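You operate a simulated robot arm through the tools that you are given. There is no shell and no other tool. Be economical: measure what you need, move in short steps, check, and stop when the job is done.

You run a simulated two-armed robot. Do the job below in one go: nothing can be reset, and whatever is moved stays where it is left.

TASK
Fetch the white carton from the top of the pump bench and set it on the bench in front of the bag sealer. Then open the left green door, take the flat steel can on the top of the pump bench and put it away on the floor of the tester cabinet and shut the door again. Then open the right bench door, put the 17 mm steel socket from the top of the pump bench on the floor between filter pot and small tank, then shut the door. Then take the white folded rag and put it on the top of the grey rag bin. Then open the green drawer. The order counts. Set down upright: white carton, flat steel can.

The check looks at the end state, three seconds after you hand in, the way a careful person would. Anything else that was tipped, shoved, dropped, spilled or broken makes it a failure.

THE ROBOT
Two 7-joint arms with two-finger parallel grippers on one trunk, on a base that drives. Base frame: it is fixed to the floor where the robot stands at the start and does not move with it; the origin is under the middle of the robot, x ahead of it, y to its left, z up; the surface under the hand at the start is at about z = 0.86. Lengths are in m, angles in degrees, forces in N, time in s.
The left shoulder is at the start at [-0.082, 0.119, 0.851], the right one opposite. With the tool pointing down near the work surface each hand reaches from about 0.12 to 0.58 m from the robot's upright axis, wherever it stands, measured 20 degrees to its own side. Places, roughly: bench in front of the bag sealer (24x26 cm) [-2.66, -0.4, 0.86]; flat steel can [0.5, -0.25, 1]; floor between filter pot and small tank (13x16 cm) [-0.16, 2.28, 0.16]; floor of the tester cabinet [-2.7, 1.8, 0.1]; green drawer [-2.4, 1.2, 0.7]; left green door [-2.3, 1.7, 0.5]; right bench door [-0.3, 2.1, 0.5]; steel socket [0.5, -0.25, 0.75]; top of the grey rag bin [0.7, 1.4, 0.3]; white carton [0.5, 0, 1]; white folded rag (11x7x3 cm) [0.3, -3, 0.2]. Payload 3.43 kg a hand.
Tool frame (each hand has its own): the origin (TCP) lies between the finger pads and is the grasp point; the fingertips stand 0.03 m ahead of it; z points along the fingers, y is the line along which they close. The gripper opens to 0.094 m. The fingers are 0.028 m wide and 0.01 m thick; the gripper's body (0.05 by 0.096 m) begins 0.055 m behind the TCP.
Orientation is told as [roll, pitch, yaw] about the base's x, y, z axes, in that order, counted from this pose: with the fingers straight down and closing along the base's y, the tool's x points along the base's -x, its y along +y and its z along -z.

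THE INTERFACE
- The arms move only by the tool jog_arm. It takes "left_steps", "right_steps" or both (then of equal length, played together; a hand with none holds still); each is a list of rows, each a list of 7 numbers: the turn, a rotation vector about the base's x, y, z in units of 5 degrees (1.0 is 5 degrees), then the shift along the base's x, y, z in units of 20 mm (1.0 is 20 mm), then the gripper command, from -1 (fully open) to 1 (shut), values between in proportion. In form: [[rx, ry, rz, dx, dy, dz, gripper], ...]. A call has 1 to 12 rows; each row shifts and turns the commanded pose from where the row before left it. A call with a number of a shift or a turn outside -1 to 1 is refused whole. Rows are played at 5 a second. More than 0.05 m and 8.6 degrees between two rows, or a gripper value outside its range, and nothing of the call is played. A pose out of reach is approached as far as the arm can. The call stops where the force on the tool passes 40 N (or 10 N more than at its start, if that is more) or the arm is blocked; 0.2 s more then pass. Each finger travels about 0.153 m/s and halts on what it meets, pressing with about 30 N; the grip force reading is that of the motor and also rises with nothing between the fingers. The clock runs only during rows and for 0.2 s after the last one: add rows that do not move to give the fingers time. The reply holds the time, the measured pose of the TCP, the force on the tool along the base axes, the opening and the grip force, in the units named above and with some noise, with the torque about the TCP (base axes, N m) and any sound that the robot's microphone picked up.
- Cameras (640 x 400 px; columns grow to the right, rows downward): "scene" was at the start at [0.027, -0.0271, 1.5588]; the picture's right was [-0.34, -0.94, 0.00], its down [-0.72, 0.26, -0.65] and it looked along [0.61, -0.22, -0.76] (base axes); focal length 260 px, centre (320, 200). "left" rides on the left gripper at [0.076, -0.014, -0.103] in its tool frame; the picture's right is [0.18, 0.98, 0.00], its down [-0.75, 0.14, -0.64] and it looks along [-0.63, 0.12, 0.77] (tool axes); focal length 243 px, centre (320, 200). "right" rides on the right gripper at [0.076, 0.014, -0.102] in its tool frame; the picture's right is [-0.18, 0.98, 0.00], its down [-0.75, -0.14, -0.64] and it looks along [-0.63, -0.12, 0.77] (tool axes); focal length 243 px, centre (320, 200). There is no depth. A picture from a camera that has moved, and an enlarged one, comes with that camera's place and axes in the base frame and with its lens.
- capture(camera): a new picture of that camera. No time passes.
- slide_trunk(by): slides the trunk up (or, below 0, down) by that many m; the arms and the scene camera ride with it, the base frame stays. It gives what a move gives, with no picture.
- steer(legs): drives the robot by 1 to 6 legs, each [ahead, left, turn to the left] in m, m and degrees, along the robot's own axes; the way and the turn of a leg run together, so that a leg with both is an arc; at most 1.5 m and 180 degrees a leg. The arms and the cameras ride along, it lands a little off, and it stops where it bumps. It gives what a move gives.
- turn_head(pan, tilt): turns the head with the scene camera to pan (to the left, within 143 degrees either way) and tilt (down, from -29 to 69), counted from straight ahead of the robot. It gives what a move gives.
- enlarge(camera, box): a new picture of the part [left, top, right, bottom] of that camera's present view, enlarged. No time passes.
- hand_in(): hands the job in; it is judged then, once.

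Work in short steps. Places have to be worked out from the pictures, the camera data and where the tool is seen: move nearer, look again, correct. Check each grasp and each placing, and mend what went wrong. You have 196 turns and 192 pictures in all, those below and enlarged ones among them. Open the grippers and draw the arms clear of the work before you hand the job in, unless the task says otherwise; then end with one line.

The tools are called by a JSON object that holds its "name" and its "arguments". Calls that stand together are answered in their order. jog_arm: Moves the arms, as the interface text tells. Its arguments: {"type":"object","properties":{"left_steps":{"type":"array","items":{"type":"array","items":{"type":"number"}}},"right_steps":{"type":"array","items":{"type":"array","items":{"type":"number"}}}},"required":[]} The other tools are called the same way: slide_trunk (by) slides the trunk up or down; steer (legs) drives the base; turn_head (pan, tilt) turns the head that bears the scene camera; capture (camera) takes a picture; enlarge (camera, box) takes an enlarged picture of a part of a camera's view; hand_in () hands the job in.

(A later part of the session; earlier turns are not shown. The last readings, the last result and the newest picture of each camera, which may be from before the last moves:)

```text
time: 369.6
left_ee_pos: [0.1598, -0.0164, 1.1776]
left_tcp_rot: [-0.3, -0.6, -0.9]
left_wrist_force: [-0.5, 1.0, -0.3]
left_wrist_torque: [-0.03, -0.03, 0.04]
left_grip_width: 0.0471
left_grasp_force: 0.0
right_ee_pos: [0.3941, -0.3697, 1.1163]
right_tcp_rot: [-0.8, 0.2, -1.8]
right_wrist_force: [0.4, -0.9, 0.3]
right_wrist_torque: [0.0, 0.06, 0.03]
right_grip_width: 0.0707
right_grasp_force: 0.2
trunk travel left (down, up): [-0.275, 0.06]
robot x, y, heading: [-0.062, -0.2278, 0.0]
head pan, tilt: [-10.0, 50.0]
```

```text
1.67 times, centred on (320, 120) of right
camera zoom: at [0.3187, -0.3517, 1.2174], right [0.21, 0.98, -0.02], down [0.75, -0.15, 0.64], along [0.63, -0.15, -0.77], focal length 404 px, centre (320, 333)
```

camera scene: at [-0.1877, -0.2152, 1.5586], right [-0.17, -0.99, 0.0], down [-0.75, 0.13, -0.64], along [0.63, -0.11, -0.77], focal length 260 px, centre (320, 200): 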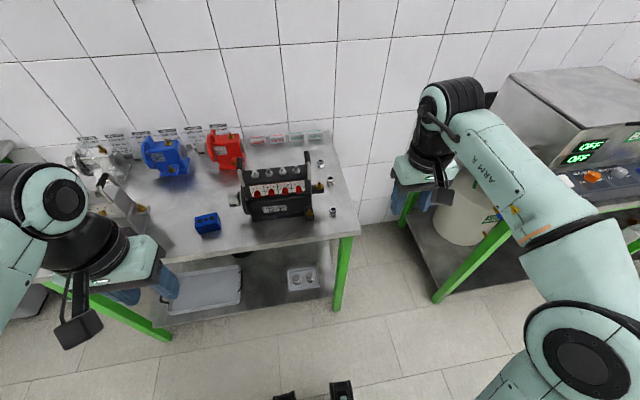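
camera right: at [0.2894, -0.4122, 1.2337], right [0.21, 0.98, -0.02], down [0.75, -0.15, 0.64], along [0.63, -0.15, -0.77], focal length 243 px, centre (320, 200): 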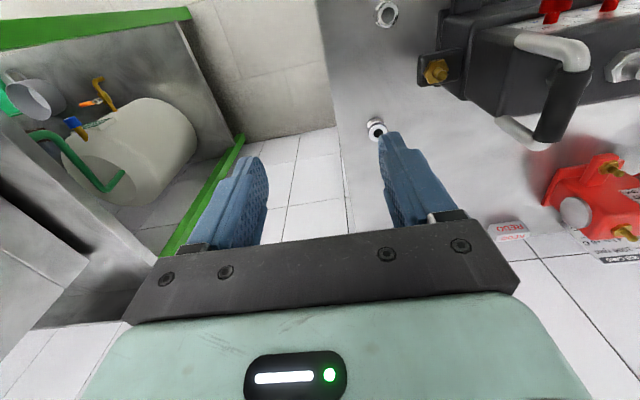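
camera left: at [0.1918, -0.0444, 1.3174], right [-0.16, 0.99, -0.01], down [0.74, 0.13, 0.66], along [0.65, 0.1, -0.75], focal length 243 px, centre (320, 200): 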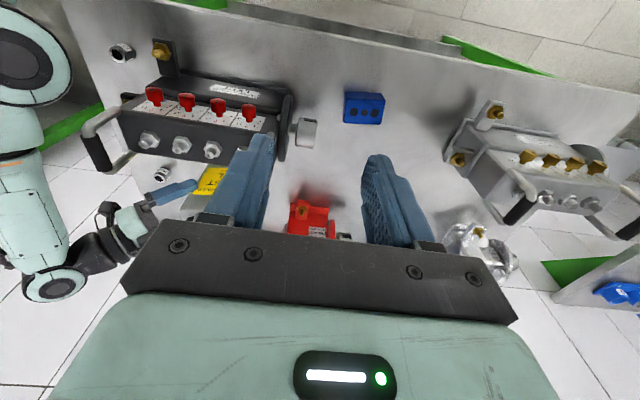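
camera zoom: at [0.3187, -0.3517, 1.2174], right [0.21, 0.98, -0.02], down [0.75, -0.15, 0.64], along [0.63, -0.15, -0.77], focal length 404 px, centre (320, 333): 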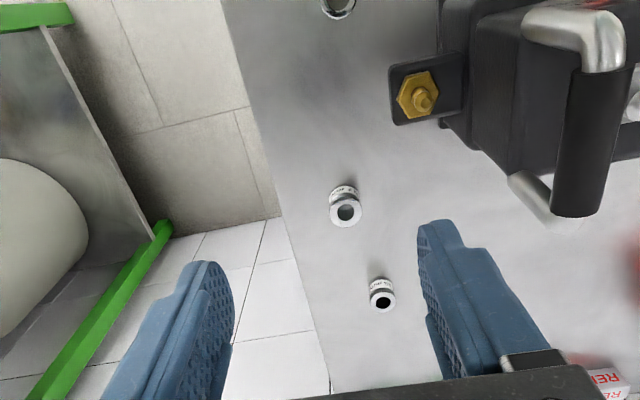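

Middle socket (17 mm) at (0.453, −0.366). Descend over it.

{"name": "jog_arm", "arguments": {"right_steps": [[0, 0, 0, 0.2, 0, -1, -0.5], [0, 0, 0, 0.4, 0, -1, -0.5], [0, 0, 0, 0.5, 0, -1, -0.5], [0, 0, 0, 0.5, 0, -1, -0.5], [0, 0, 0, 0.5, 0.1, -1, -0.5], [0, 0, 0, 0.5, 0.1, -1, -0.5], [0, 0, 0, 0.3, 0, -1, -0.5], [0, 0, 0, 0, 0, 0, -0.5]]}}

{"name": "enlarge", "arguments": {"camera": "right", "box": [180, 0, 480, 260]}}

```text
time: 371.4
left_ee_pos: [0.1589, -0.0158, 1.1788]
left_tcp_rot: [-0.2, -0.6, -0.9]
left_wrist_force: [0.0, 1.6, 0.6]
left_wrist_torque: [-0.01, -0.03, -0.02]
left_grip_width: 0.0472
left_grasp_force: 0.0
right_ee_pos: [0.4523, -0.3646, 0.9752]
right_tcp_rot: [-1.0, 0.2, -1.7]
right_wrist_force: [0.1, 0.0, 0.1]
right_wrist_torque: [0.04, -0.04, 0.01]
right_grip_width: 0.0707
right_grasp_force: 0.0
trunk travel left (down, up): [-0.275, 0.06]
robot x, y, heading: [-0.0622, -0.2285, -0.0]
head pan, tilt: [-10.0, 50.0]
```

```text
1.54 times, centred on (330, 130) of right
camera zoom: at [0.377, -0.3472, 1.0767], right [0.21, 0.98, -0.02], down [0.75, -0.15, 0.64], along [0.63, -0.15, -0.77], focal length 373 px, centre (305, 308)
```

zoom: 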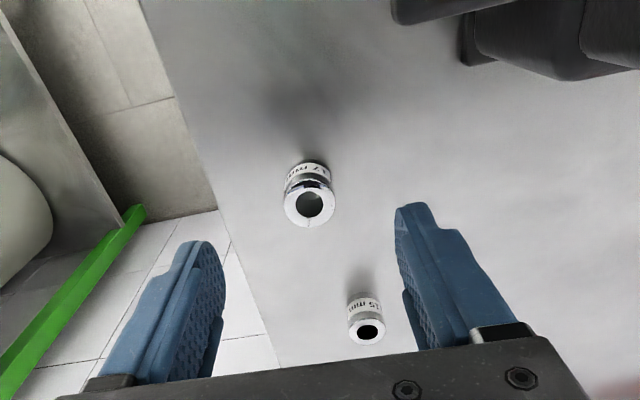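

"17 mm" is legible and it is centred. Down 76 mm and close.

{"name": "jog_arm", "arguments": {"right_steps": [[0, 0, 0, 0.1, 0, -1, -0.5], [0, 0, 0, 0, 0, -1, -0.5], [0, 0, 0, 0, 0, -1, -0.5], [0, 0, 0, 0, 0, -0.75, -0.5], [0, 0, 0, 0, 0, 0, 0.3], [0, 0, 0, 0, 0, 0, 1], [0, 0, 0, 0, 0, 0, 1], [0, 0, 0, 0, 0, 0, 1]]}}

{"name": "capture", "arguments": {"camera": "right"}}

```text
time: 373.2
left_ee_pos: [0.1597, -0.0175, 1.1789]
left_tcp_rot: [-0.1, -0.5, -0.9]
left_wrist_force: [0.2, -0.1, -0.3]
left_wrist_torque: [-0.01, -0.01, 0.0]
left_grip_width: 0.0467
left_grasp_force: 0.1
right_ee_pos: [0.4543, -0.3666, 0.9022]
right_tcp_rot: [-0.8, 0.2, -1.7]
right_wrist_force: [0.6, 0.2, 0.0]
right_wrist_torque: [-0.02, -0.02, -0.01]
right_grip_width: 0.0278
right_grasp_force: 29.8
trunk travel left (down, up): [-0.275, 0.06]
robot x, y, heading: [-0.062, -0.2324, 0.1]
head pan, tilt: [-10.0, 50.0]
```

```text
63 pictures are left
camera right: at [0.379, -0.348, 1.0041], right [0.21, 0.98, -0.02], down [0.75, -0.15, 0.64], along [0.63, -0.15, -0.77], focal length 243 px, centre (320, 200)
```

right: 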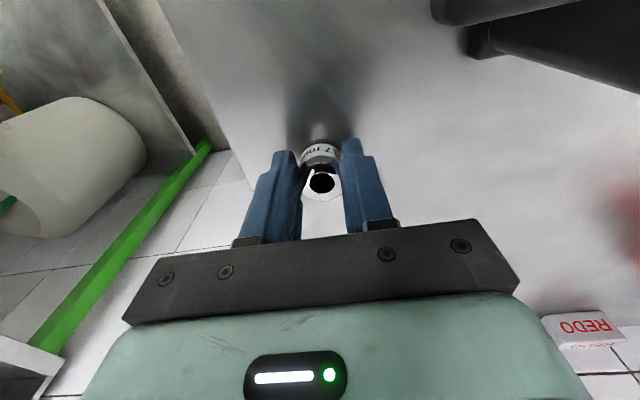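

Socket gripped. Lift high and draw back.

{"name": "jog_arm", "arguments": {"right_steps": [[0, 0, 0, 0, 0, 0.7, 1], [0, 0, 0, 0, 0, 1, 1], [0, 0, 0, 0, 0, 1, 1], [0, 0, 0, 0, 0, 1, 1], [0, 0, 0, 0, 0, 1, 1], [0, 0, 0, -0.3, 0, 1, 1], [0, 0, 0, -0.5, 0, 1, 1], [0, 0, 0, -0.8, 0, 1, 1], [0, 0, 0, -1, 0, 1, 1], [0, 0, 0, -1, 0, 1, 1], [0, 0, 0, -1, 0, 1, 1], [0, 0, 0, -1, 0, 1, 1]]}}

{"name": "steer", "arguments": {"legs": [[-0.5, 0, 0], [-0.6, 1.1, 0], [0, 1.4, 0]]}}

{"name": "turn_head", "arguments": {"pan": 0, "tilt": 40}}

{"name": "capture", "arguments": {"camera": "scene"}}

{"name": "capture", "arguments": {"camera": "right"}}

```text
time: 375.8
left_ee_pos: [0.1593, -0.0159, 1.179]
left_tcp_rot: [0.0, -0.7, -0.9]
left_wrist_force: [0.3, -0.3, -0.5]
left_wrist_torque: [0.03, -0.02, 0.0]
left_grip_width: 0.0469
left_grasp_force: 0.0
right_ee_pos: [0.3417, -0.3662, 1.1371]
right_tcp_rot: [-0.9, 0.1, -1.7]
right_wrist_force: [-0.6, 0.5, -1.4]
right_wrist_torque: [0.02, -0.04, 0.0]
right_grip_width: 0.0278
right_grasp_force: 29.7
trunk travel left (down, up): [-0.275, 0.06]
robot x, y, heading: [-0.0614, -0.2339, 0.2]
head pan, tilt: [-10.0, 50.0]
```

```text
time: 399.8
left_ee_pos: [-0.9453, 2.4253, 1.1783]
left_tcp_rot: [-0.1, -0.7, -0.9]
left_wrist_force: [-0.1, 0.2, -0.4]
left_wrist_torque: [0.0, 0.0, -0.02]
left_grip_width: 0.047
left_grasp_force: 0.1
right_ee_pos: [-0.7643, 2.076, 1.1382]
right_tcp_rot: [-1.0, 0.2, -1.8]
right_wrist_force: [0.5, 0.0, -0.7]
right_wrist_torque: [0.0, -0.01, 0.04]
right_grip_width: 0.0278
right_grasp_force: 30.4
trunk travel left (down, up): [-0.275, 0.06]
robot x, y, heading: [-1.1673, 2.2126, -0.1]
head pan, tilt: [-10.0, 50.0]
```

```text
time: 400.6
left_ee_pos: [-0.9455, 2.4269, 1.1774]
left_tcp_rot: [-0.2, -0.5, -0.9]
left_wrist_force: [0.5, 0.7, -0.5]
left_wrist_torque: [0.01, 0.0, 0.05]
left_grip_width: 0.0467
left_grasp_force: 0.1
right_ee_pos: [-0.7634, 2.0757, 1.1365]
right_tcp_rot: [-0.9, 0.1, -1.8]
right_wrist_force: [-0.1, 0.5, -0.7]
right_wrist_torque: [0.0, -0.01, 0.03]
right_grip_width: 0.0277
right_grasp_force: 29.8
trunk travel left (down, up): [-0.275, 0.06]
robot x, y, heading: [-1.1701, 2.2087, 0.0]
head pan, tilt: [0.0, 40.0]
```

```text
62 pictures are left
camera scene: at [-1.1277, 2.2112, 1.5727], right [0.0, -1.0, 0.0], down [-0.64, 0.0, -0.77], along [0.77, 0.0, -0.64], focal length 260 px, centre (320, 200)
```

scene: 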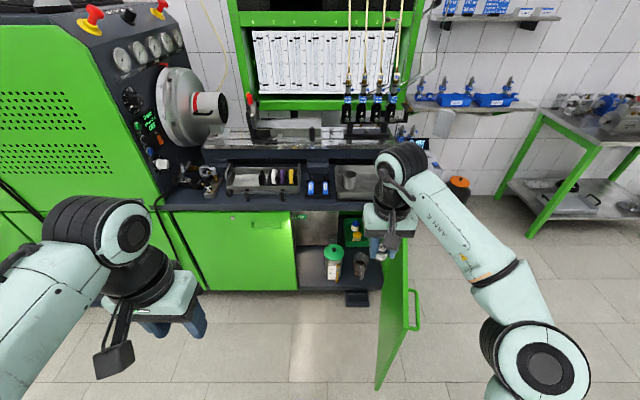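

```text
61 pictures are left
camera right: at [-0.8388, 2.0942, 1.2383], right [0.21, 0.98, -0.02], down [0.75, -0.15, 0.64], along [0.63, -0.15, -0.77], focal length 243 px, centre (320, 200)
```

right: 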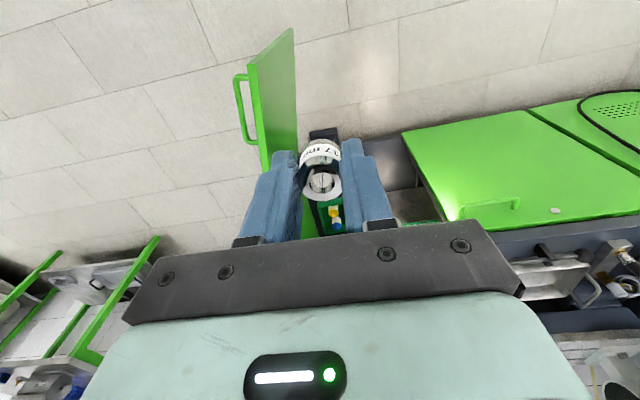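

Lower the trunk and the right hand here in the open, to z ≈ 0.32.

{"name": "slide_trunk", "arguments": {"by": -0.275}}

{"name": "jog_arm", "arguments": {"right_steps": [[0, 0, 0, 0, 0, -1, 1], [0, 0, 0, 0, 0, -1, 1], [0, 0, 0, 0, 0, -1, 1], [0, 0, 0, 0, 0, -1, 1], [0, 0, 0, 0, 0, -1, 1], [0, 0, 0, 0, 0, -1, 1], [0, 0, 0, 0, 0, -1, 1], [0, 0, 0, 0, 0, -1, 1], [0, 0, 0, 0, 0, -1, 1], [0, 0, 0, 0, 0, -1, 1], [0, 0, 0, 0, 0, -1, 1], [0, 0, 0, 0, 0, -1, 1]]}}

{"name": "jog_arm", "arguments": {"right_steps": [[0, 0, 0, 0, 0, -1, 1], [0, 0, 0, 0, 0, -1, 1], [0, 0, 0, 0, 0, -1, 1], [0, 0, 0, 0, 0, -1, 1], [0, 0, 0, 0, 0, -1, 1], [0, 0, 0, 0, 0, -1, 1], [0, 0, 0, 0, 0, -1, 1], [0, 0, 0, 0, 0, -1, 1], [0, 0, 0, 0, 0, -1, 1], [0, 0, 0, 0, 0, -1, 1], [0, 0, 0, 0, 0, -1, 1], [0, 0, 0, 0, 0, -1, 1]]}}

{"name": "steer", "arguments": {"legs": [[0.2, 0.2, 0]]}}

{"name": "capture", "arguments": {"camera": "scene"}}

```text
time: 403.4
left_ee_pos: [-0.9462, 2.4252, 0.9032]
left_tcp_rot: [0.0, -0.6, -0.9]
left_wrist_force: [0.2, 0.1, 0.4]
left_wrist_torque: [-0.01, 0.01, 0.01]
left_grip_width: 0.047
left_grasp_force: 0.0
right_ee_pos: [-0.7646, 2.077, 0.8618]
right_tcp_rot: [-0.9, 0.1, -1.8]
right_wrist_force: [-0.2, -0.3, -0.3]
right_wrist_torque: [0.02, 0.02, 0.0]
right_grip_width: 0.0275
right_grasp_force: 29.4
trunk travel left (down, up): [0.0, 0.335]
robot x, y, heading: [-1.1691, 2.2123, 0.2]
head pan, tilt: [0.0, 40.0]
```

```text
time: 405.9
left_ee_pos: [-0.9461, 2.4273, 0.9033]
left_tcp_rot: [-0.1, -0.6, -0.9]
left_wrist_force: [-0.2, 0.3, 0.2]
left_wrist_torque: [0.0, 0.01, 0.0]
left_grip_width: 0.047
left_grasp_force: 0.0
right_ee_pos: [-0.7627, 2.0765, 0.6209]
right_tcp_rot: [-0.8, 0.1, -1.8]
right_wrist_force: [0.4, -0.2, -0.9]
right_wrist_torque: [-0.03, -0.02, 0.0]
right_grip_width: 0.0279
right_grasp_force: 29.9
trunk travel left (down, up): [0.0, 0.335]
robot x, y, heading: [-1.1673, 2.2124, -0.0]
head pan, tilt: [0.0, 40.0]
```

```text
time: 408.6
left_ee_pos: [-0.9457, 2.4263, 0.9034]
left_tcp_rot: [-0.2, -0.5, -0.9]
left_wrist_force: [1.7, 0.4, -0.7]
left_wrist_torque: [0.0, -0.01, -0.04]
left_grip_width: 0.0465
left_grasp_force: 0.0
right_ee_pos: [-0.7632, 2.078, 0.3811]
right_tcp_rot: [-0.8, 0.1, -1.8]
right_wrist_force: [1.4, 0.3, -1.1]
right_wrist_torque: [-0.02, 0.02, 0.0]
right_grip_width: 0.0276
right_grasp_force: 29.9
trunk travel left (down, up): [0.0, 0.335]
robot x, y, heading: [-1.1685, 2.2114, 0.1]
head pan, tilt: [0.0, 40.0]
```

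```text
time: 410.9
left_ee_pos: [-0.7471, 2.6273, 0.9035]
left_tcp_rot: [-0.3, -0.6, -0.7]
left_wrist_force: [0.6, 0.2, -0.2]
left_wrist_torque: [0.01, 0.02, -0.02]
left_grip_width: 0.047
left_grasp_force: 0.0
right_ee_pos: [-0.5628, 2.2797, 0.3806]
right_tcp_rot: [-0.8, 0.1, -1.7]
right_wrist_force: [-1.0, -0.6, -0.6]
right_wrist_torque: [0.0, 0.02, 0.0]
right_grip_width: 0.0276
right_grasp_force: 29.8
trunk travel left (down, up): [0.0, 0.335]
robot x, y, heading: [-0.9662, 2.413, 0.3]
head pan, tilt: [0.0, 40.0]
```

```text
60 pictures are left
camera scene: at [-0.8789, 2.4116, 1.2957], right [0.0, -1.0, 0.0], down [-0.64, 0.0, -0.77], along [0.77, 0.0, -0.64], focal length 260 px, centre (320, 200)
```

scene: 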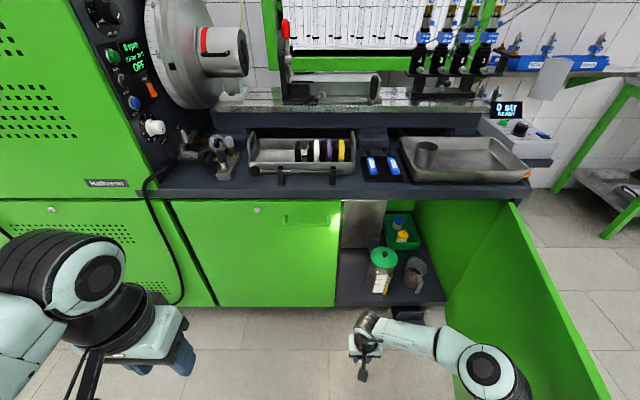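

Opening's left edge is at y ≈ 2.32 and the pot occupies y ≤ 2.19, so I aim for y ≈ 2.26. Lower to z 0.30 and drive in.

{"name": "jog_arm", "arguments": {"right_steps": [[0, 0, 0, 0, -0.5, -1, 1], [0, 0, 0, 0, -0.4, -1, 1], [0, 0, 0, 0, 0, -1, 1], [0, 0, 0, 0, 0, -1, 1]], "left_steps": [[0, 0, 0, -0.5, 0, 0.5, 0], [0, 0, 0, -0.5, 0, 0.5, 0], [0, 0, 0, -0.5, 0, 0.5, 0], [0, 0, 0, 0, 0, 0, 0]]}}

{"name": "steer", "arguments": {"legs": [[0.22, 0, 0]]}}

{"name": "turn_head", "arguments": {"pan": -20, "tilt": 55}}

{"name": "capture", "arguments": {"camera": "scene"}}

{"name": "capture", "arguments": {"camera": "right"}}

```text
time: 411.9
left_ee_pos: [-0.7779, 2.6265, 0.934]
left_tcp_rot: [-0.3, -0.5, -0.9]
left_wrist_force: [-0.2, -0.3, -0.3]
left_wrist_torque: [-0.01, 0.0, 0.01]
left_grip_width: 0.0471
left_grasp_force: 0.1
right_ee_pos: [-0.564, 2.2613, 0.301]
right_tcp_rot: [-0.8, 0.0, -1.6]
right_wrist_force: [-0.9, -0.7, -1.2]
right_wrist_torque: [-0.03, -0.01, 0.03]
right_grip_width: 0.028
right_grasp_force: 30.2
trunk travel left (down, up): [0.0, 0.335]
robot x, y, heading: [-0.9661, 2.4128, 0.2]
head pan, tilt: [0.0, 40.0]
```

```text
time: 413.6
left_ee_pos: [-0.5561, 2.6264, 0.9337]
left_tcp_rot: [-0.1, -0.5, -0.9]
left_wrist_force: [0.5, 0.0, -0.2]
left_wrist_torque: [0.01, 0.03, -0.01]
left_grip_width: 0.0471
left_grasp_force: 0.1
right_ee_pos: [-0.3426, 2.2619, 0.2995]
right_tcp_rot: [-0.9, 0.0, -1.6]
right_wrist_force: [-0.1, 0.8, -1.0]
right_wrist_torque: [-0.01, 0.02, 0.01]
right_grip_width: 0.0278
right_grasp_force: 29.4
trunk travel left (down, up): [0.0, 0.335]
robot x, y, heading: [-0.7483, 2.4128, 0.3]
head pan, tilt: [0.0, 40.0]
```

```text
time: 414.4
left_ee_pos: [-0.5568, 2.6271, 0.9336]
left_tcp_rot: [-0.2, -0.7, -0.8]
left_wrist_force: [-0.6, 0.3, 0.1]
left_wrist_torque: [-0.01, 0.06, 0.01]
left_grip_width: 0.0469
left_grasp_force: 0.1
right_ee_pos: [-0.3426, 2.2626, 0.3005]
right_tcp_rot: [-0.8, 0.1, -1.6]
right_wrist_force: [-0.1, 0.3, -0.2]
right_wrist_torque: [0.01, -0.02, 0.02]
right_grip_width: 0.0277
right_grasp_force: 30.2
trunk travel left (down, up): [0.0, 0.335]
robot x, y, heading: [-0.7454, 2.4136, 0.2]
head pan, tilt: [-20.0, 55.0]
```

```text
59 pictures are left
camera scene: at [-0.675, 2.3875, 1.2751], right [-0.34, -0.94, 0.0], down [-0.77, 0.28, -0.57], along [0.54, -0.19, -0.82], focal length 260 px, centre (320, 200)
```

scene: 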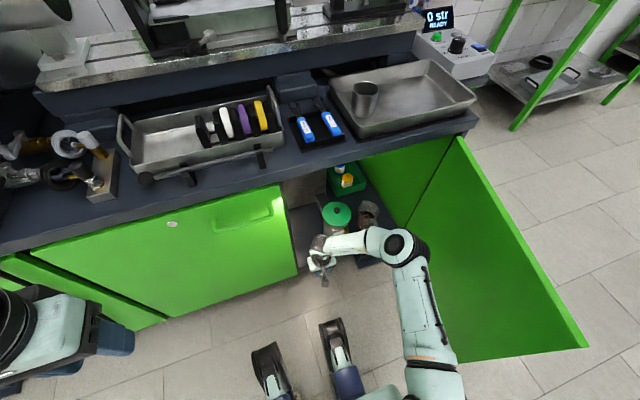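

```text
58 pictures are left
camera right: at [-0.4177, 2.2794, 0.4023], right [0.21, 0.98, -0.02], down [0.75, -0.15, 0.64], along [0.63, -0.15, -0.77], focal length 243 px, centre (320, 200)
```

right: 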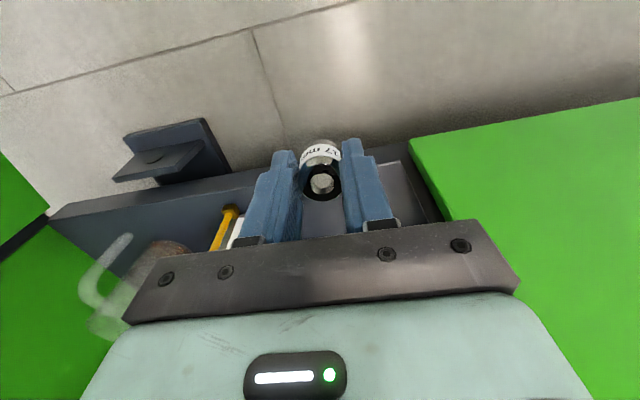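

Clearances: pot side ~5 cm, door-edge side ~2 cm; I shift 8 mm right while driving in.

{"name": "steer", "arguments": {"legs": [[0.08, -0.009, 0]]}}

{"name": "jog_arm", "arguments": {"right_steps": [[0, 0, 0, 0.8, 0, 0, 1], [0, 0, 0, 0.8, 0, 0, 1], [0, 0, 0, 0.8, 0, -0.4, 1], [0, 0, 0, 0.8, 0, -0.5, 1], [0, 0, 0, 0.8, 0, -0.5, 1], [0, 0, 0, 0.3, 0, -0.5, 1]]}}

{"name": "capture", "arguments": {"camera": "right"}}

{"name": "capture", "arguments": {"camera": "scene"}}

```text
time: 415.5
left_ee_pos: [-0.4757, 2.6194, 0.9324]
left_tcp_rot: [-0.1, -0.6, -0.8]
left_wrist_force: [0.5, -1.0, 0.0]
left_wrist_torque: [-0.01, -0.03, -0.04]
left_grip_width: 0.0467
left_grasp_force: 0.0
right_ee_pos: [-0.2624, 2.2527, 0.2999]
right_tcp_rot: [-0.9, 0.1, -1.7]
right_wrist_force: [-0.9, 0.7, -0.5]
right_wrist_torque: [0.0, 0.03, -0.04]
right_grip_width: 0.0277
right_grasp_force: 30.4
trunk travel left (down, up): [0.0, 0.335]
robot x, y, heading: [-0.6669, 2.4033, 0.3]
head pan, tilt: [-20.0, 55.0]
```

```text
time: 416.9
left_ee_pos: [-0.4743, 2.6178, 0.9339]
left_tcp_rot: [-0.1, -0.7, -1.0]
left_wrist_force: [-0.3, -0.7, 0.0]
left_wrist_torque: [0.0, -0.01, 0.01]
left_grip_width: 0.0469
left_grasp_force: 0.1
right_ee_pos: [-0.1756, 2.2521, 0.2628]
right_tcp_rot: [-0.9, 0.1, -1.5]
right_wrist_force: [0.0, 1.1, 0.0]
right_wrist_torque: [-0.01, 0.03, 0.03]
right_grip_width: 0.0277
right_grasp_force: 30.0
trunk travel left (down, up): [0.0, 0.335]
robot x, y, heading: [-0.6641, 2.4017, -0.0]
head pan, tilt: [-20.0, 55.0]
```

```text
57 pictures are left
camera right: at [-0.2505, 2.2697, 0.3639], right [0.21, 0.98, -0.02], down [0.75, -0.15, 0.64], along [0.62, -0.15, -0.77], focal length 243 px, centre (320, 200)
```

right: 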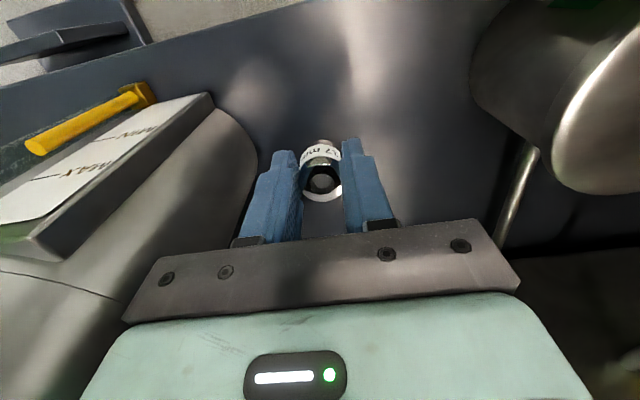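

```text
56 pictures are left
camera scene: at [-0.5936, 2.3786, 1.2751], right [-0.34, -0.94, 0.0], down [-0.77, 0.28, -0.57], along [0.54, -0.2, -0.82], focal length 260 px, centre (320, 200)
```

scene: 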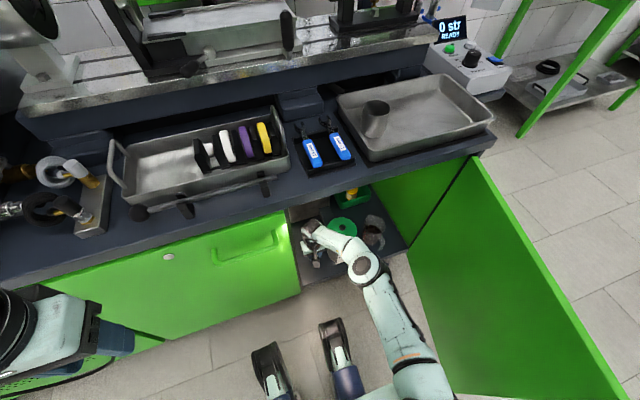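

I'm between the pot and the small tank. Shift 2 cm away from the pot, then lower gently to contact.

{"name": "jog_arm", "arguments": {"right_steps": [[0, 0, 0, 0.2, 0.5, 0, 1], [0, 0, 0, 0.2, 0.5, -0.5, 1], [0, 0, 0, 0, 0, -0.7, 1], [0, 0, 0, 0, 0, -0.6, 1], [0, 0, 0, 0, 0, -0.4, 1], [0, 0, 0, 0, 0, -0.3, 1], [0, 0, 0, 0, 0, -0.3, 1], [0, 0, 0, 0, 0, -0.3, 1]]}}

{"name": "capture", "arguments": {"camera": "right"}}

```text
time: 418.7
left_ee_pos: [-0.474, 2.6195, 0.9332]
left_tcp_rot: [-0.1, -0.8, -0.9]
left_wrist_force: [-0.8, 0.3, 0.6]
left_wrist_torque: [0.0, 0.02, -0.02]
left_grip_width: 0.0472
left_grasp_force: 0.0
right_ee_pos: [-0.1897, 2.2657, 0.2021]
right_tcp_rot: [-0.9, 0.1, -1.7]
right_wrist_force: [-0.4, 0.1, -1.5]
right_wrist_torque: [0.02, 0.0, -0.03]
right_grip_width: 0.0276
right_grasp_force: 29.8
right hand out of reach, approached as far as the arm can: row 3, 4, 6, 7
trunk travel left (down, up): [0.0, 0.335]
robot x, y, heading: [-0.6665, 2.403, -0.1]
head pan, tilt: [-20.0, 55.0]
```

```text
55 pictures are left
camera right: at [-0.2652, 2.2837, 0.3038], right [0.21, 0.98, -0.02], down [0.75, -0.15, 0.64], along [0.63, -0.15, -0.77], focal length 243 px, centre (320, 200)
```

right: 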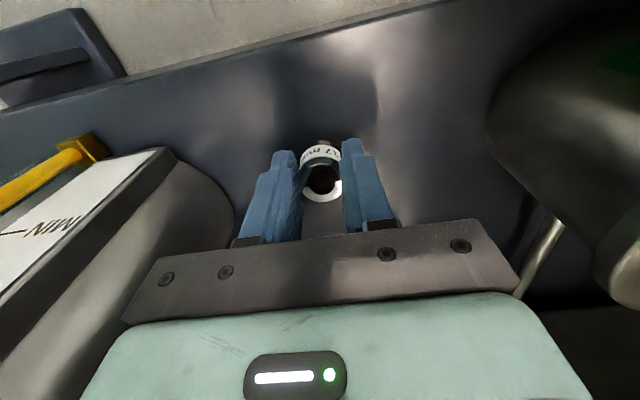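

At the edge of reach; creep the base 25 mm ahead and lower on.

{"name": "steer", "arguments": {"legs": [[0.03, 0, 0]]}}

{"name": "jog_arm", "arguments": {"right_steps": [[0, 0, 0, -0.2, 0, -0.3, 1], [0, 0, 0, -0.2, 0, -0.3, 1], [0, 0, 0, 0, 0, -0.3, 1], [0, 0, 0, 0, 0, -0.3, 1]]}}

```text
time: 419.6
left_ee_pos: [-0.4444, 2.6184, 0.9336]
left_tcp_rot: [-0.1, -0.7, -0.7]
left_wrist_force: [-0.4, 0.2, -0.2]
left_wrist_torque: [0.05, 0.03, 0.01]
left_grip_width: 0.0472
left_grasp_force: 0.0
right_ee_pos: [-0.1596, 2.2661, 0.2029]
right_tcp_rot: [-1.0, 0.1, -1.7]
right_wrist_force: [-0.5, -0.6, -0.8]
right_wrist_torque: [0.03, 0.03, -0.02]
right_grip_width: 0.0278
right_grasp_force: 30.4
trunk travel left (down, up): [0.0, 0.335]
robot x, y, heading: [-0.6345, 2.4043, 0.1]
head pan, tilt: [-20.0, 55.0]
```

```text
time: 420.6
left_ee_pos: [-0.446, 2.6193, 0.9345]
left_tcp_rot: [-0.2, -0.7, -0.8]
left_wrist_force: [0.2, 0.4, 0.3]
left_wrist_torque: [-0.05, -0.02, -0.02]
left_grip_width: 0.0468
left_grasp_force: 0.0
right_ee_pos: [-0.1675, 2.2651, 0.1864]
right_tcp_rot: [-1.0, -0.2, -1.7]
right_wrist_force: [8.3, 1.9, 22.3]
right_wrist_torque: [0.35, -0.46, -0.07]
right_grip_width: 0.0278
right_grasp_force: 30.5
right hand out of reach, approached as far as the arm can: row 4
trunk travel left (down, up): [0.0, 0.335]
robot x, y, heading: [-0.6359, 2.4037, 0.3]
head pan, tilt: [-20.0, 55.0]
```

Contact. Ease off, open partly, and rise.

{"name": "jog_arm", "arguments": {"right_steps": [[0, 0, 0, 0, 0, 0.15, 1], [0, 0, 0, 0, 0, 0, 0.4], [0, 0, 0, 0, 0, 0, -0.2], [0, 0, 0, 0, 0, 0, -0.2], [0, 0, 0, 0, 0, 0.5, -0.2], [0, 0, 0, 0, 0, 1, -0.2], [0, 0, 0, 0, 0, 1, -0.2], [0, 0, 0, -0.3, 0, 1, -0.2], [0, 0, 0, -0.5, 0, 0.7, -0.2]]}}

{"name": "capture", "arguments": {"camera": "right"}}

```text
time: 422.6
left_ee_pos: [-0.4453, 2.6181, 0.9336]
left_tcp_rot: [-0.1, -0.7, -0.8]
left_wrist_force: [-0.1, 0.1, 0.1]
left_wrist_torque: [-0.01, -0.01, -0.01]
left_grip_width: 0.0469
left_grasp_force: 0.1
right_ee_pos: [-0.1867, 2.2649, 0.2714]
right_tcp_rot: [-0.8, 0.1, -1.8]
right_wrist_force: [0.7, 0.4, -0.1]
right_wrist_torque: [-0.05, 0.0, -0.01]
right_grip_width: 0.0563
right_grasp_force: 0.0
trunk travel left (down, up): [0.0, 0.335]
robot x, y, heading: [-0.6345, 2.4019, -0.1]
head pan, tilt: [-20.0, 55.0]
```

```text
54 pictures are left
camera right: at [-0.2624, 2.2822, 0.3733], right [0.21, 0.98, -0.02], down [0.75, -0.15, 0.64], along [0.63, -0.15, -0.77], focal length 243 px, centre (320, 200)
```

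right: 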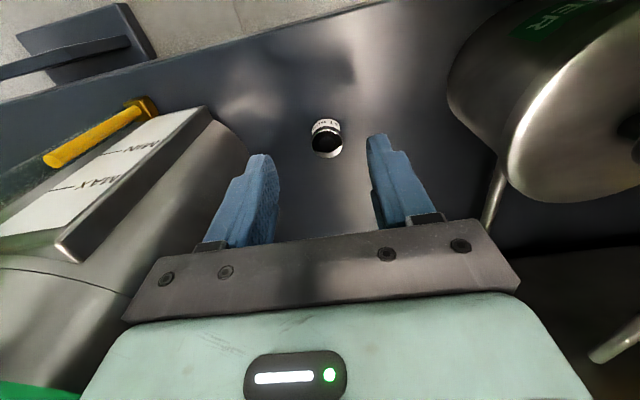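

Socket stands upright between pot and tank. Withdraw the hand out of the cabinet.

{"name": "jog_arm", "arguments": {"right_steps": [[0, 0, 0, -0.8, -0.3, 0.3, 0], [0, 0, 0, -0.8, -0.3, 0.2, 0], [0, 0, 0, -0.8, 0, 0, 0], [0, 0, 0, -0.8, 0, 0, 0]]}}

{"name": "steer", "arguments": {"legs": [[-0.5, 0, 0]]}}

{"name": "turn_head", "arguments": {"pan": 0, "tilt": 40}}

{"name": "capture", "arguments": {"camera": "scene"}}

```text
time: 423.6
left_ee_pos: [-0.4449, 2.6186, 0.9345]
left_tcp_rot: [-0.1, -0.7, -0.7]
left_wrist_force: [-0.3, 0.4, -0.2]
left_wrist_torque: [-0.01, 0.02, -0.02]
left_grip_width: 0.047
left_grasp_force: 0.1
right_ee_pos: [-0.2512, 2.2538, 0.2817]
right_tcp_rot: [-0.9, 0.1, -1.8]
right_wrist_force: [0.6, -0.5, 0.3]
right_wrist_torque: [0.0, 0.02, -0.01]
right_grip_width: 0.0472
right_grasp_force: 0.0
trunk travel left (down, up): [0.0, 0.335]
robot x, y, heading: [-0.634, 2.407, -0.0]
head pan, tilt: [-20.0, 55.0]
```

```text
time: 426.6
left_ee_pos: [-0.9544, 2.6174, 0.933]
left_tcp_rot: [-0.1, -0.7, -1.0]
left_wrist_force: [-0.7, -0.9, -0.3]
left_wrist_torque: [0.0, 0.01, -0.01]
left_grip_width: 0.0471
left_grasp_force: 0.1
right_ee_pos: [-0.7613, 2.2529, 0.2804]
right_tcp_rot: [-0.9, 0.1, -1.9]
right_wrist_force: [0.0, 1.0, 0.2]
right_wrist_torque: [0.02, -0.01, -0.02]
right_grip_width: 0.047
right_grasp_force: 0.1
trunk travel left (down, up): [0.0, 0.335]
robot x, y, heading: [-1.1424, 2.4052, -0.2]
head pan, tilt: [-20.0, 55.0]
```

```text
time: 427.4
left_ee_pos: [-0.9535, 2.6182, 0.9334]
left_tcp_rot: [0.0, -0.6, -0.9]
left_wrist_force: [-0.1, -0.1, 0.4]
left_wrist_torque: [-0.01, 0.0, 0.02]
left_grip_width: 0.047
left_grasp_force: 0.0
right_ee_pos: [-0.7612, 2.2525, 0.2808]
right_tcp_rot: [-0.8, 0.0, -1.8]
right_wrist_force: [-0.1, 0.0, 0.7]
right_wrist_torque: [-0.01, 0.0, -0.03]
right_grip_width: 0.0472
right_grasp_force: 0.0
trunk travel left (down, up): [0.0, 0.335]
robot x, y, heading: [-1.1461, 2.4024, 0.0]
head pan, tilt: [0.0, 40.0]
```

```text
53 pictures are left
camera scene: at [-1.056, 2.4028, 1.2957], right [0.0, -1.0, 0.0], down [-0.64, 0.0, -0.77], along [0.77, 0.0, -0.64], focal length 260 px, centre (320, 200)
```

scene: 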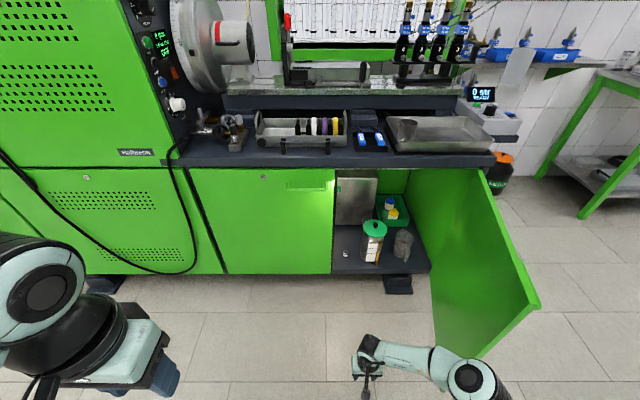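

Now close this door. I'll use the left hand from the door's outer (−y) side: pitch it forward and lower it, close the fist, and raise the right hand away.

{"name": "jog_arm", "arguments": {"left_steps": [[0, -1, 0, 0.6, 0, -0.8, 1], [0, -1, 0, 0.6, 0, -0.8, 1], [0, -1, 0, 0.6, 0, -0.8, 1], [0, -1, 0, 0.6, 0, -0.8, 1], [0, -1, 0, 0.6, 0, -0.8, 1], [0, -1, 0, 0.6, 0, -0.8, 1], [0, -1, 0, 0.6, 0, -0.8, 1], [0, -1, 0, 0.6, 0, -0.8, 1], [0, -1, 0, 0.6, 0, -0.8, 1], [0, -1, 0, 0.6, 0, -0.8, 1], [0, -1, 0, 0.6, 0, -0.8, 1], [0, -1, 0, 0.6, 0, -0.8, 1]], "right_steps": [[0, 0, 0, -0.5, 0, 1, 0], [0, 0, 0, -0.5, 0, 1, 0], [0, 0, 0, -0.5, 0, 1, 0], [0, 0, 0, -0.5, 0, 1, 0], [0, 0, 0, -0.5, 0, 1, 0], [0, 0, 0, -0.5, 0, 1, 0], [0, 0, 0, -0.5, 0, 1, 0], [0, 0, 0, -0.5, 0, 1, 0], [0, 0, 0, -0.5, 0, 1, 0], [0, 0, 0, -0.5, 0, 1, 0], [0, 0, 0, -0.5, 0, 1, 0], [0, 0, 0, -0.5, 0, 1, 0]]}}

{"name": "jog_arm", "arguments": {"left_steps": [[0, 0, 0, 0.5, 0, -1, 1], [0, 0, 0, 0.5, 0, -1, 1], [0, 0, 0, 0.5, 0, -1, 1], [0, 0, 0, 0.5, 0, -1, 1], [0, 0, 0, 0.5, 0, -1, 1], [0, 0, 0, 0, 0, 0, 1]], "right_steps": [[0, 0, 0, 0, -0.5, 1, 0], [0, 0, 0, 0, -0.5, 1, 0], [0, 0, 0, 0, -0.5, 1, 0], [0, 0, 0, 0, -0.5, 1, 0], [0, 0, 0, 0, -0.5, 1, 0], [0, 0, 0, 0, -0.5, 1, 0]]}}

{"name": "steer", "arguments": {"legs": [[-0.25, 0, 0], [0, -1.0, 0]]}}

{"name": "capture", "arguments": {"camera": "scene"}}

```text
time: 430.0
left_ee_pos: [-0.8095, 2.6181, 0.74]
left_tcp_rot: [1.6, -60.7, -1.8]
left_wrist_force: [1.0, -0.7, -0.6]
left_wrist_torque: [-0.01, 0.0, -0.01]
left_grip_width: 0.0
left_grasp_force: 29.4
right_ee_pos: [-0.8819, 2.2525, 0.5222]
right_tcp_rot: [-0.9, 0.0, -1.7]
right_wrist_force: [-0.2, 0.2, -1.2]
right_wrist_torque: [0.0, -0.03, 0.01]
right_grip_width: 0.047
right_grasp_force: 0.0
trunk travel left (down, up): [0.0, 0.335]
robot x, y, heading: [-1.1474, 2.4029, 0.1]
head pan, tilt: [0.0, 40.0]
```

```text
time: 431.4
left_ee_pos: [-0.7585, 2.618, 0.6409]
left_tcp_rot: [1.6, -60.6, -2.0]
left_wrist_force: [0.2, 0.0, 0.1]
left_wrist_torque: [-0.01, 0.01, 0.0]
left_grip_width: 0.0
left_grasp_force: 29.3
right_ee_pos: [-0.8822, 2.1938, 0.6413]
right_tcp_rot: [-0.8, 0.1, -1.7]
right_wrist_force: [0.0, -0.5, 0.4]
right_wrist_torque: [0.01, -0.02, 0.05]
right_grip_width: 0.0468
right_grasp_force: 0.1
trunk travel left (down, up): [0.0, 0.335]
robot x, y, heading: [-1.1439, 2.4049, -0.0]
head pan, tilt: [0.0, 40.0]
```

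```text
time: 441.8
left_ee_pos: [-1.0152, 1.6193, 0.6401]
left_tcp_rot: [1.6, -60.5, -3.1]
left_wrist_force: [-0.2, -0.1, -0.2]
left_wrist_torque: [0.01, -0.02, -0.01]
left_grip_width: 0.0
left_grasp_force: 30.3
right_ee_pos: [-1.1467, 1.1982, 0.6414]
right_tcp_rot: [-1.0, 0.1, -2.8]
right_wrist_force: [0.0, -0.9, -0.7]
right_wrist_torque: [0.02, -0.02, -0.02]
right_grip_width: 0.0471
right_grasp_force: 0.0
trunk travel left (down, up): [0.0, 0.335]
robot x, y, heading: [-1.4058, 1.41, -1.2]
head pan, tilt: [0.0, 40.0]
```

```text
52 pictures are left
camera scene: at [-1.3167, 1.409, 1.2957], right [-0.02, -1.0, 0.0], down [-0.64, 0.01, -0.77], along [0.77, -0.01, -0.64], focal length 260 px, centre (320, 200)
```

scene: 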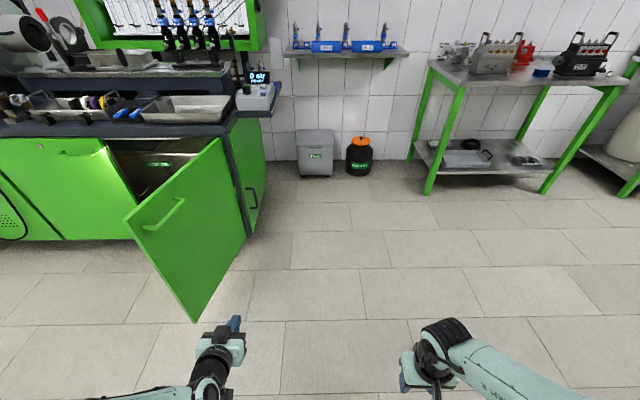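

The fist is on the outer side. Forward 36 cm, then sweep left to swing the door.

{"name": "steer", "arguments": {"legs": [[0.36, 0.0, 1.2], [0, 0.25, 0]]}}

{"name": "steer", "arguments": {"legs": [[0.04, 0.15, 0]]}}

{"name": "capture", "arguments": {"camera": "scene"}}

```text
time: 446.5
left_ee_pos: [-0.6583, 1.8679, 0.6406]
left_tcp_rot: [1.6, -60.6, -1.7]
left_wrist_force: [1.0, 0.9, 0.1]
left_wrist_torque: [0.01, 0.03, -0.01]
left_grip_width: 0.0
left_grasp_force: 29.7
right_ee_pos: [-0.7778, 1.4455, 0.6418]
right_tcp_rot: [-0.9, 0.1, -1.5]
right_wrist_force: [0.3, 0.2, -0.3]
right_wrist_torque: [-0.01, 0.0, -0.01]
right_grip_width: 0.047
right_grasp_force: 0.1
trunk travel left (down, up): [0.0, 0.335]
robot x, y, heading: [-1.0419, 1.6519, 0.1]
head pan, tilt: [0.0, 40.0]
```

```text
time: 448.5
left_ee_pos: [-0.6194, 2.0215, 0.64]
left_tcp_rot: [1.6, -60.7, -1.6]
left_wrist_force: [0.5, 0.0, 0.6]
left_wrist_torque: [0.01, 0.01, -0.01]
left_grip_width: 0.0
left_grasp_force: 29.6
right_ee_pos: [-0.7393, 1.5981, 0.6411]
right_tcp_rot: [-0.9, 0.1, -1.4]
right_wrist_force: [-0.1, -0.1, 0.1]
right_wrist_torque: [-0.01, 0.0, -0.02]
right_grip_width: 0.0472
right_grasp_force: 0.1
trunk travel left (down, up): [0.0, 0.335]
robot x, y, heading: [-1.0023, 1.8051, 0.3]
head pan, tilt: [0.0, 40.0]
```

```text
51 pictures are left
camera scene: at [-0.9139, 1.8051, 1.2957], right [0.01, -1.0, 0.0], down [-0.64, 0.0, -0.77], along [0.77, 0.01, -0.64], focal length 260 px, centre (320, 200)
```

scene: 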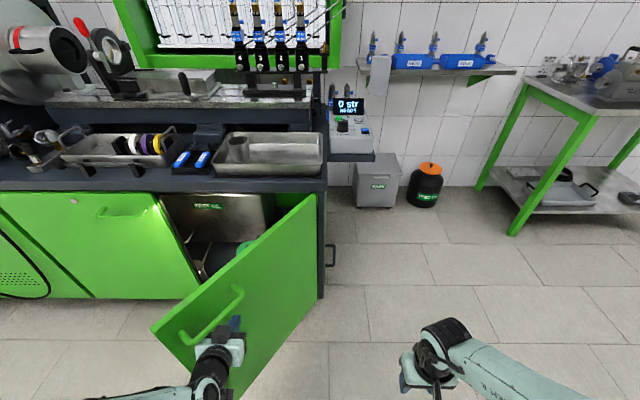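

The door is swinging closed. Continue in an arc.

{"name": "steer", "arguments": {"legs": [[0.08, 0.07, 0], [0.1, 0.03, 0]]}}

{"name": "capture", "arguments": {"camera": "scene"}}

```text
time: 450.6
left_ee_pos: [-0.4402, 2.1238, 0.6411]
left_tcp_rot: [1.6, -60.6, -1.6]
left_wrist_force: [0.6, -0.6, 0.0]
left_wrist_torque: [0.02, 0.0, 0.03]
left_grip_width: 0.0
left_grasp_force: 29.9
right_ee_pos: [-0.5603, 1.7003, 0.6413]
right_tcp_rot: [-1.0, 0.2, -1.5]
right_wrist_force: [-0.3, 0.1, -0.3]
right_wrist_torque: [0.01, 0.01, 0.0]
right_grip_width: 0.0469
right_grasp_force: 0.1
trunk travel left (down, up): [0.0, 0.335]
robot x, y, heading: [-0.826, 1.9046, 0.8]
head pan, tilt: [0.0, 40.0]
```

```text
50 pictures are left
camera scene: at [-0.7355, 1.9069, 1.2957], right [0.01, -1.0, 0.0], down [-0.64, 0.0, -0.77], along [0.77, 0.01, -0.64], focal length 260 px, centre (320, 200)
```

scene: 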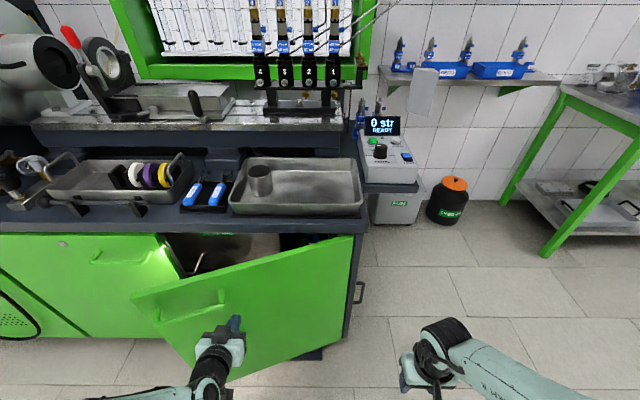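

Almost. Push straight in 9 cm, then gently to firm contact.

{"name": "steer", "arguments": {"legs": [[0.085, 0, 0]]}}

{"name": "jog_arm", "arguments": {"left_steps": [[0, 0, 0, 0.5, 0, 0, 1], [0, 0, 0, 0.5, 0, 0, 1], [0, 0, 0, 0.4, 0, 0, 1], [0, 0, 0, 0.4, 0, 0, 1], [0, 0, 0, 0.4, 0, 0, 1]]}}

{"name": "capture", "arguments": {"camera": "scene"}}

```text
time: 451.6
left_ee_pos: [-0.3565, 2.1254, 0.6395]
left_tcp_rot: [1.6, -60.6, -1.5]
left_wrist_force: [-0.1, -0.1, 1.1]
left_wrist_torque: [0.0, 0.03, 0.02]
left_grip_width: 0.0
left_grasp_force: 29.6
right_ee_pos: [-0.4757, 1.6998, 0.641]
right_tcp_rot: [-0.9, 0.2, -1.3]
right_wrist_force: [-0.2, -0.3, 0.5]
right_wrist_torque: [0.0, -0.04, 0.01]
right_grip_width: 0.0469
right_grasp_force: 0.0
trunk travel left (down, up): [0.0, 0.335]
robot x, y, heading: [-0.7397, 1.9073, 0.5]
head pan, tilt: [0.0, 40.0]
```

```text
time: 452.8
left_ee_pos: [-0.3136, 2.1275, 0.6401]
left_tcp_rot: [1.5, -60.5, -1.6]
left_wrist_force: [-0.3, -0.3, 0.0]
left_wrist_torque: [-0.01, 0.01, -0.01]
left_grip_width: 0.0002
left_grasp_force: 30.1
right_ee_pos: [-0.4747, 1.7004, 0.6412]
right_tcp_rot: [-0.8, 0.1, -1.3]
right_wrist_force: [0.7, 0.1, 0.5]
right_wrist_torque: [-0.01, -0.01, 0.0]
right_grip_width: 0.0468
right_grasp_force: 0.0
trunk travel left (down, up): [0.0, 0.335]
robot x, y, heading: [-0.742, 1.9094, 0.4]
head pan, tilt: [0.0, 40.0]
```

```text
49 pictures are left
camera scene: at [-0.6515, 1.9074, 1.2957], right [0.01, -1.0, 0.0], down [-0.64, -0.01, -0.77], along [0.77, 0.01, -0.64], focal length 260 px, centre (320, 200)
```

scene: 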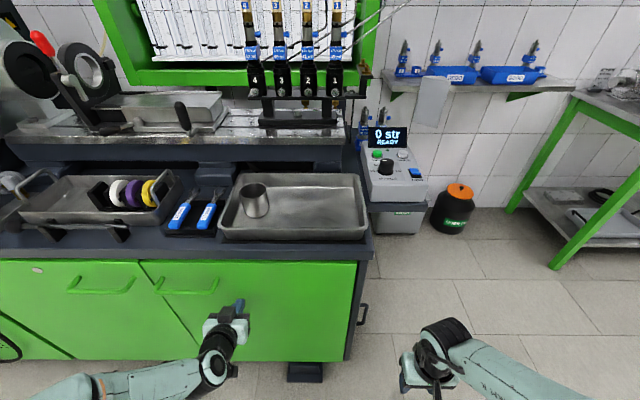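

It looks shut but I felt no contact yet; push on gently.

{"name": "jog_arm", "arguments": {"left_steps": [[0, 0, 0, 0.4, 0, 0, 1], [0, 0, 0, 0.4, 0, 0, 1], [0, 0, 0, 0.4, 0, 0, 1], [0, 0, 0, 0.3, 0, 0, 1], [0, 0, 0, 0.3, 0, 0, 1]]}}

{"name": "enlarge", "arguments": {"camera": "scene", "box": [60, 240, 380, 400]}}

```text
time: 453.4
left_ee_pos: [-0.3066, 2.1253, 0.6387]
left_tcp_rot: [1.8, -60.3, -1.7]
left_wrist_force: [-19.3, -0.3, 8.7]
left_wrist_torque: [0.05, -0.23, 0.04]
left_grip_width: 0.0
left_grasp_force: 30.0
right_ee_pos: [-0.4773, 1.7, 0.6417]
right_tcp_rot: [-0.8, 0.0, -1.2]
right_wrist_force: [0.5, 0.2, 0.1]
right_wrist_torque: [0.02, -0.01, -0.02]
right_grip_width: 0.0467
right_grasp_force: 0.0
trunk travel left (down, up): [0.0, 0.335]
robot x, y, heading: [-0.743, 1.9079, 0.6]
head pan, tilt: [0.0, 40.0]
stopped in row 2 (left hand): the force on the tool passed its limit at 51 N (the readings are from after the stop); the commanded pose is now the measured one
```

```text
2.00 times, centred on (220, 320) of scene
camera zoom: at [-0.6544, 1.9074, 1.2959], right [0.01, -1.0, 0.0], down [-0.64, -0.01, -0.77], along [0.77, 0.01, -0.64], focal length 519 px, centre (520, -40)
```

zoom: 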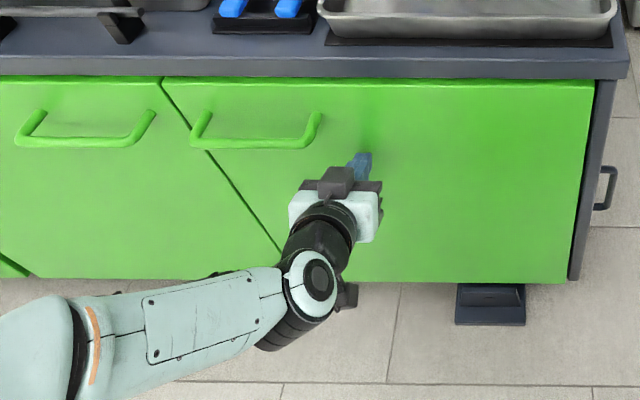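

Door flush and shut. Next the white rag: back off, fold the left hand, and drive down the aisle.

{"name": "steer", "arguments": {"legs": [[-0.35, 0, -0.6]]}}

{"name": "jog_arm", "arguments": {"left_steps": [[0, 1, 0, -0.5, 0, 0.6, 0], [0, 1, 0, -0.5, 0, 0.6, 0], [0, 1, 0, -0.5, 0, 0.6, 0], [0, 1, 0, -0.5, 0, 0.6, 0], [0, 1, 0, -0.5, 0, 0.6, 0], [0, 1, 0, -0.5, 0, 0.6, 0], [0, 1, 0, -0.5, 0, 0.6, 0], [0, 1, 0, -0.5, 0, 0.6, 0], [0, 1, 0, -0.5, 0, 0.6, 0], [0, 1, 0, -0.5, 0, 0.6, 0], [0, 1, 0, -0.5, 0, 0.6, 0], [0, 1, 0, -0.5, 0, 0.6, 0]]}}

{"name": "steer", "arguments": {"legs": [[0, -1.45, 0], [0, -1.45, 0], [0, -1.4, 0]]}}

{"name": "turn_head", "arguments": {"pan": -10, "tilt": 25}}

{"name": "capture", "arguments": {"camera": "scene"}}

```text
time: 455.6
left_ee_pos: [-0.6562, 2.1207, 0.6381]
left_tcp_rot: [1.7, -60.3, -2.0]
left_wrist_force: [0.3, -1.1, 0.6]
left_wrist_torque: [0.01, -0.01, 0.0]
left_grip_width: 0.0
left_grasp_force: 30.2
right_ee_pos: [-0.8299, 1.6972, 0.6409]
right_tcp_rot: [-0.9, 0.0, -1.6]
right_wrist_force: [0.0, 0.5, 0.0]
right_wrist_torque: [0.01, -0.02, 0.01]
right_grip_width: 0.047
right_grasp_force: 0.1
trunk travel left (down, up): [0.0, 0.335]
robot x, y, heading: [-1.0908, 1.9069, 0.2]
head pan, tilt: [0.0, 40.0]
```

```text
time: 458.2
left_ee_pos: [-0.7762, 2.1207, 0.783]
left_tcp_rot: [0.0, -0.1, -1.0]
left_wrist_force: [0.8, -0.2, -0.5]
left_wrist_torque: [0.01, 0.0, 0.01]
left_grip_width: 0.0468
left_grasp_force: 0.0
right_ee_pos: [-0.8302, 1.6973, 0.6411]
right_tcp_rot: [-0.9, 0.1, -1.5]
right_wrist_force: [0.4, 0.6, 0.3]
right_wrist_torque: [0.03, -0.04, -0.02]
right_grip_width: 0.0471
right_grasp_force: 0.1
trunk travel left (down, up): [0.0, 0.335]
robot x, y, heading: [-1.0928, 1.9048, 0.0]
head pan, tilt: [0.0, 40.0]
```

```text
time: 495.2
left_ee_pos: [-0.9325, -2.1365, 0.7826]
left_tcp_rot: [0.0, -0.3, -4.0]
left_wrist_force: [1.3, 1.1, 0.2]
left_wrist_torque: [0.0, 0.01, -0.01]
left_grip_width: 0.047
left_grasp_force: 0.0
right_ee_pos: [-1.0095, -2.5571, 0.6408]
right_tcp_rot: [-0.8, 0.1, -4.6]
right_wrist_force: [0.2, -0.2, 0.5]
right_wrist_torque: [0.0, 0.04, 0.0]
right_grip_width: 0.0471
right_grasp_force: 0.1
trunk travel left (down, up): [0.0, 0.335]
robot x, y, heading: [-1.2621, -2.3341, -2.9]
head pan, tilt: [0.0, 40.0]
```

```text
time: 495.9
left_ee_pos: [-0.9327, -2.1357, 0.7823]
left_tcp_rot: [0.0, -0.2, -4.0]
left_wrist_force: [0.1, 0.0, -0.1]
left_wrist_torque: [-0.01, -0.01, 0.01]
left_grip_width: 0.0473
left_grasp_force: 0.0
right_ee_pos: [-1.0095, -2.5564, 0.6407]
right_tcp_rot: [-0.9, 0.1, -4.7]
right_wrist_force: [0.1, 0.3, -0.5]
right_wrist_torque: [-0.02, 0.03, 0.03]
right_grip_width: 0.0471
right_grasp_force: 0.1
trunk travel left (down, up): [0.0, 0.335]
robot x, y, heading: [-1.2636, -2.3323, -2.9]
head pan, tilt: [-10.0, 25.0]
```

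```text
47 pictures are left
camera scene: at [-1.1679, -2.356, 1.319], right [-0.22, -0.97, 0.0], down [-0.41, 0.09, -0.91], along [0.88, -0.2, -0.42], focal length 260 px, centre (320, 200)
```

scene: 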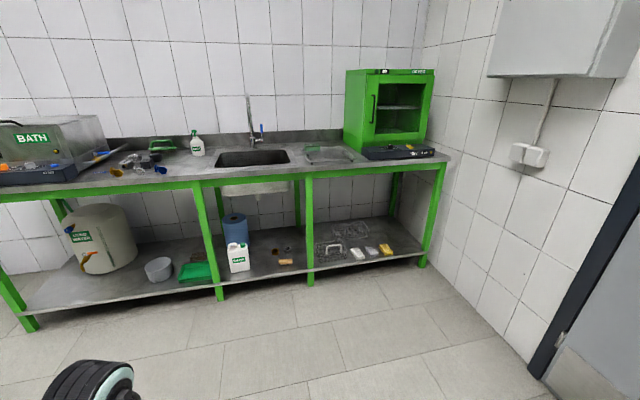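

{"name": "enlarge", "arguments": {"camera": "scene", "box": [210, 200, 450, 300]}}

```text
2.67 times, centred on (330, 250) of scene
camera zoom: at [-1.1679, -2.356, 1.319], right [-0.22, -0.97, 0.0], down [-0.41, 0.09, -0.91], along [0.88, -0.2, -0.42], focal length 692 px, centre (293, 67)
```

zoom: 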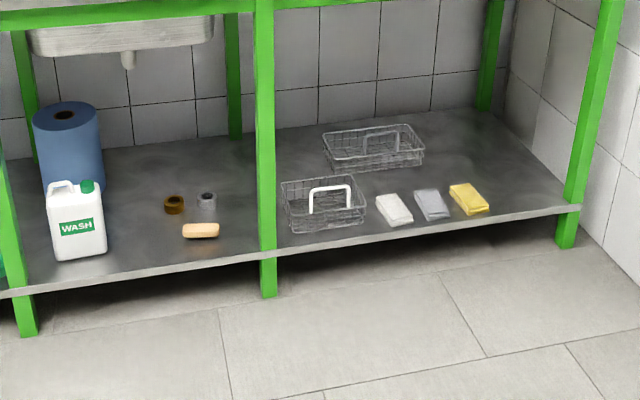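

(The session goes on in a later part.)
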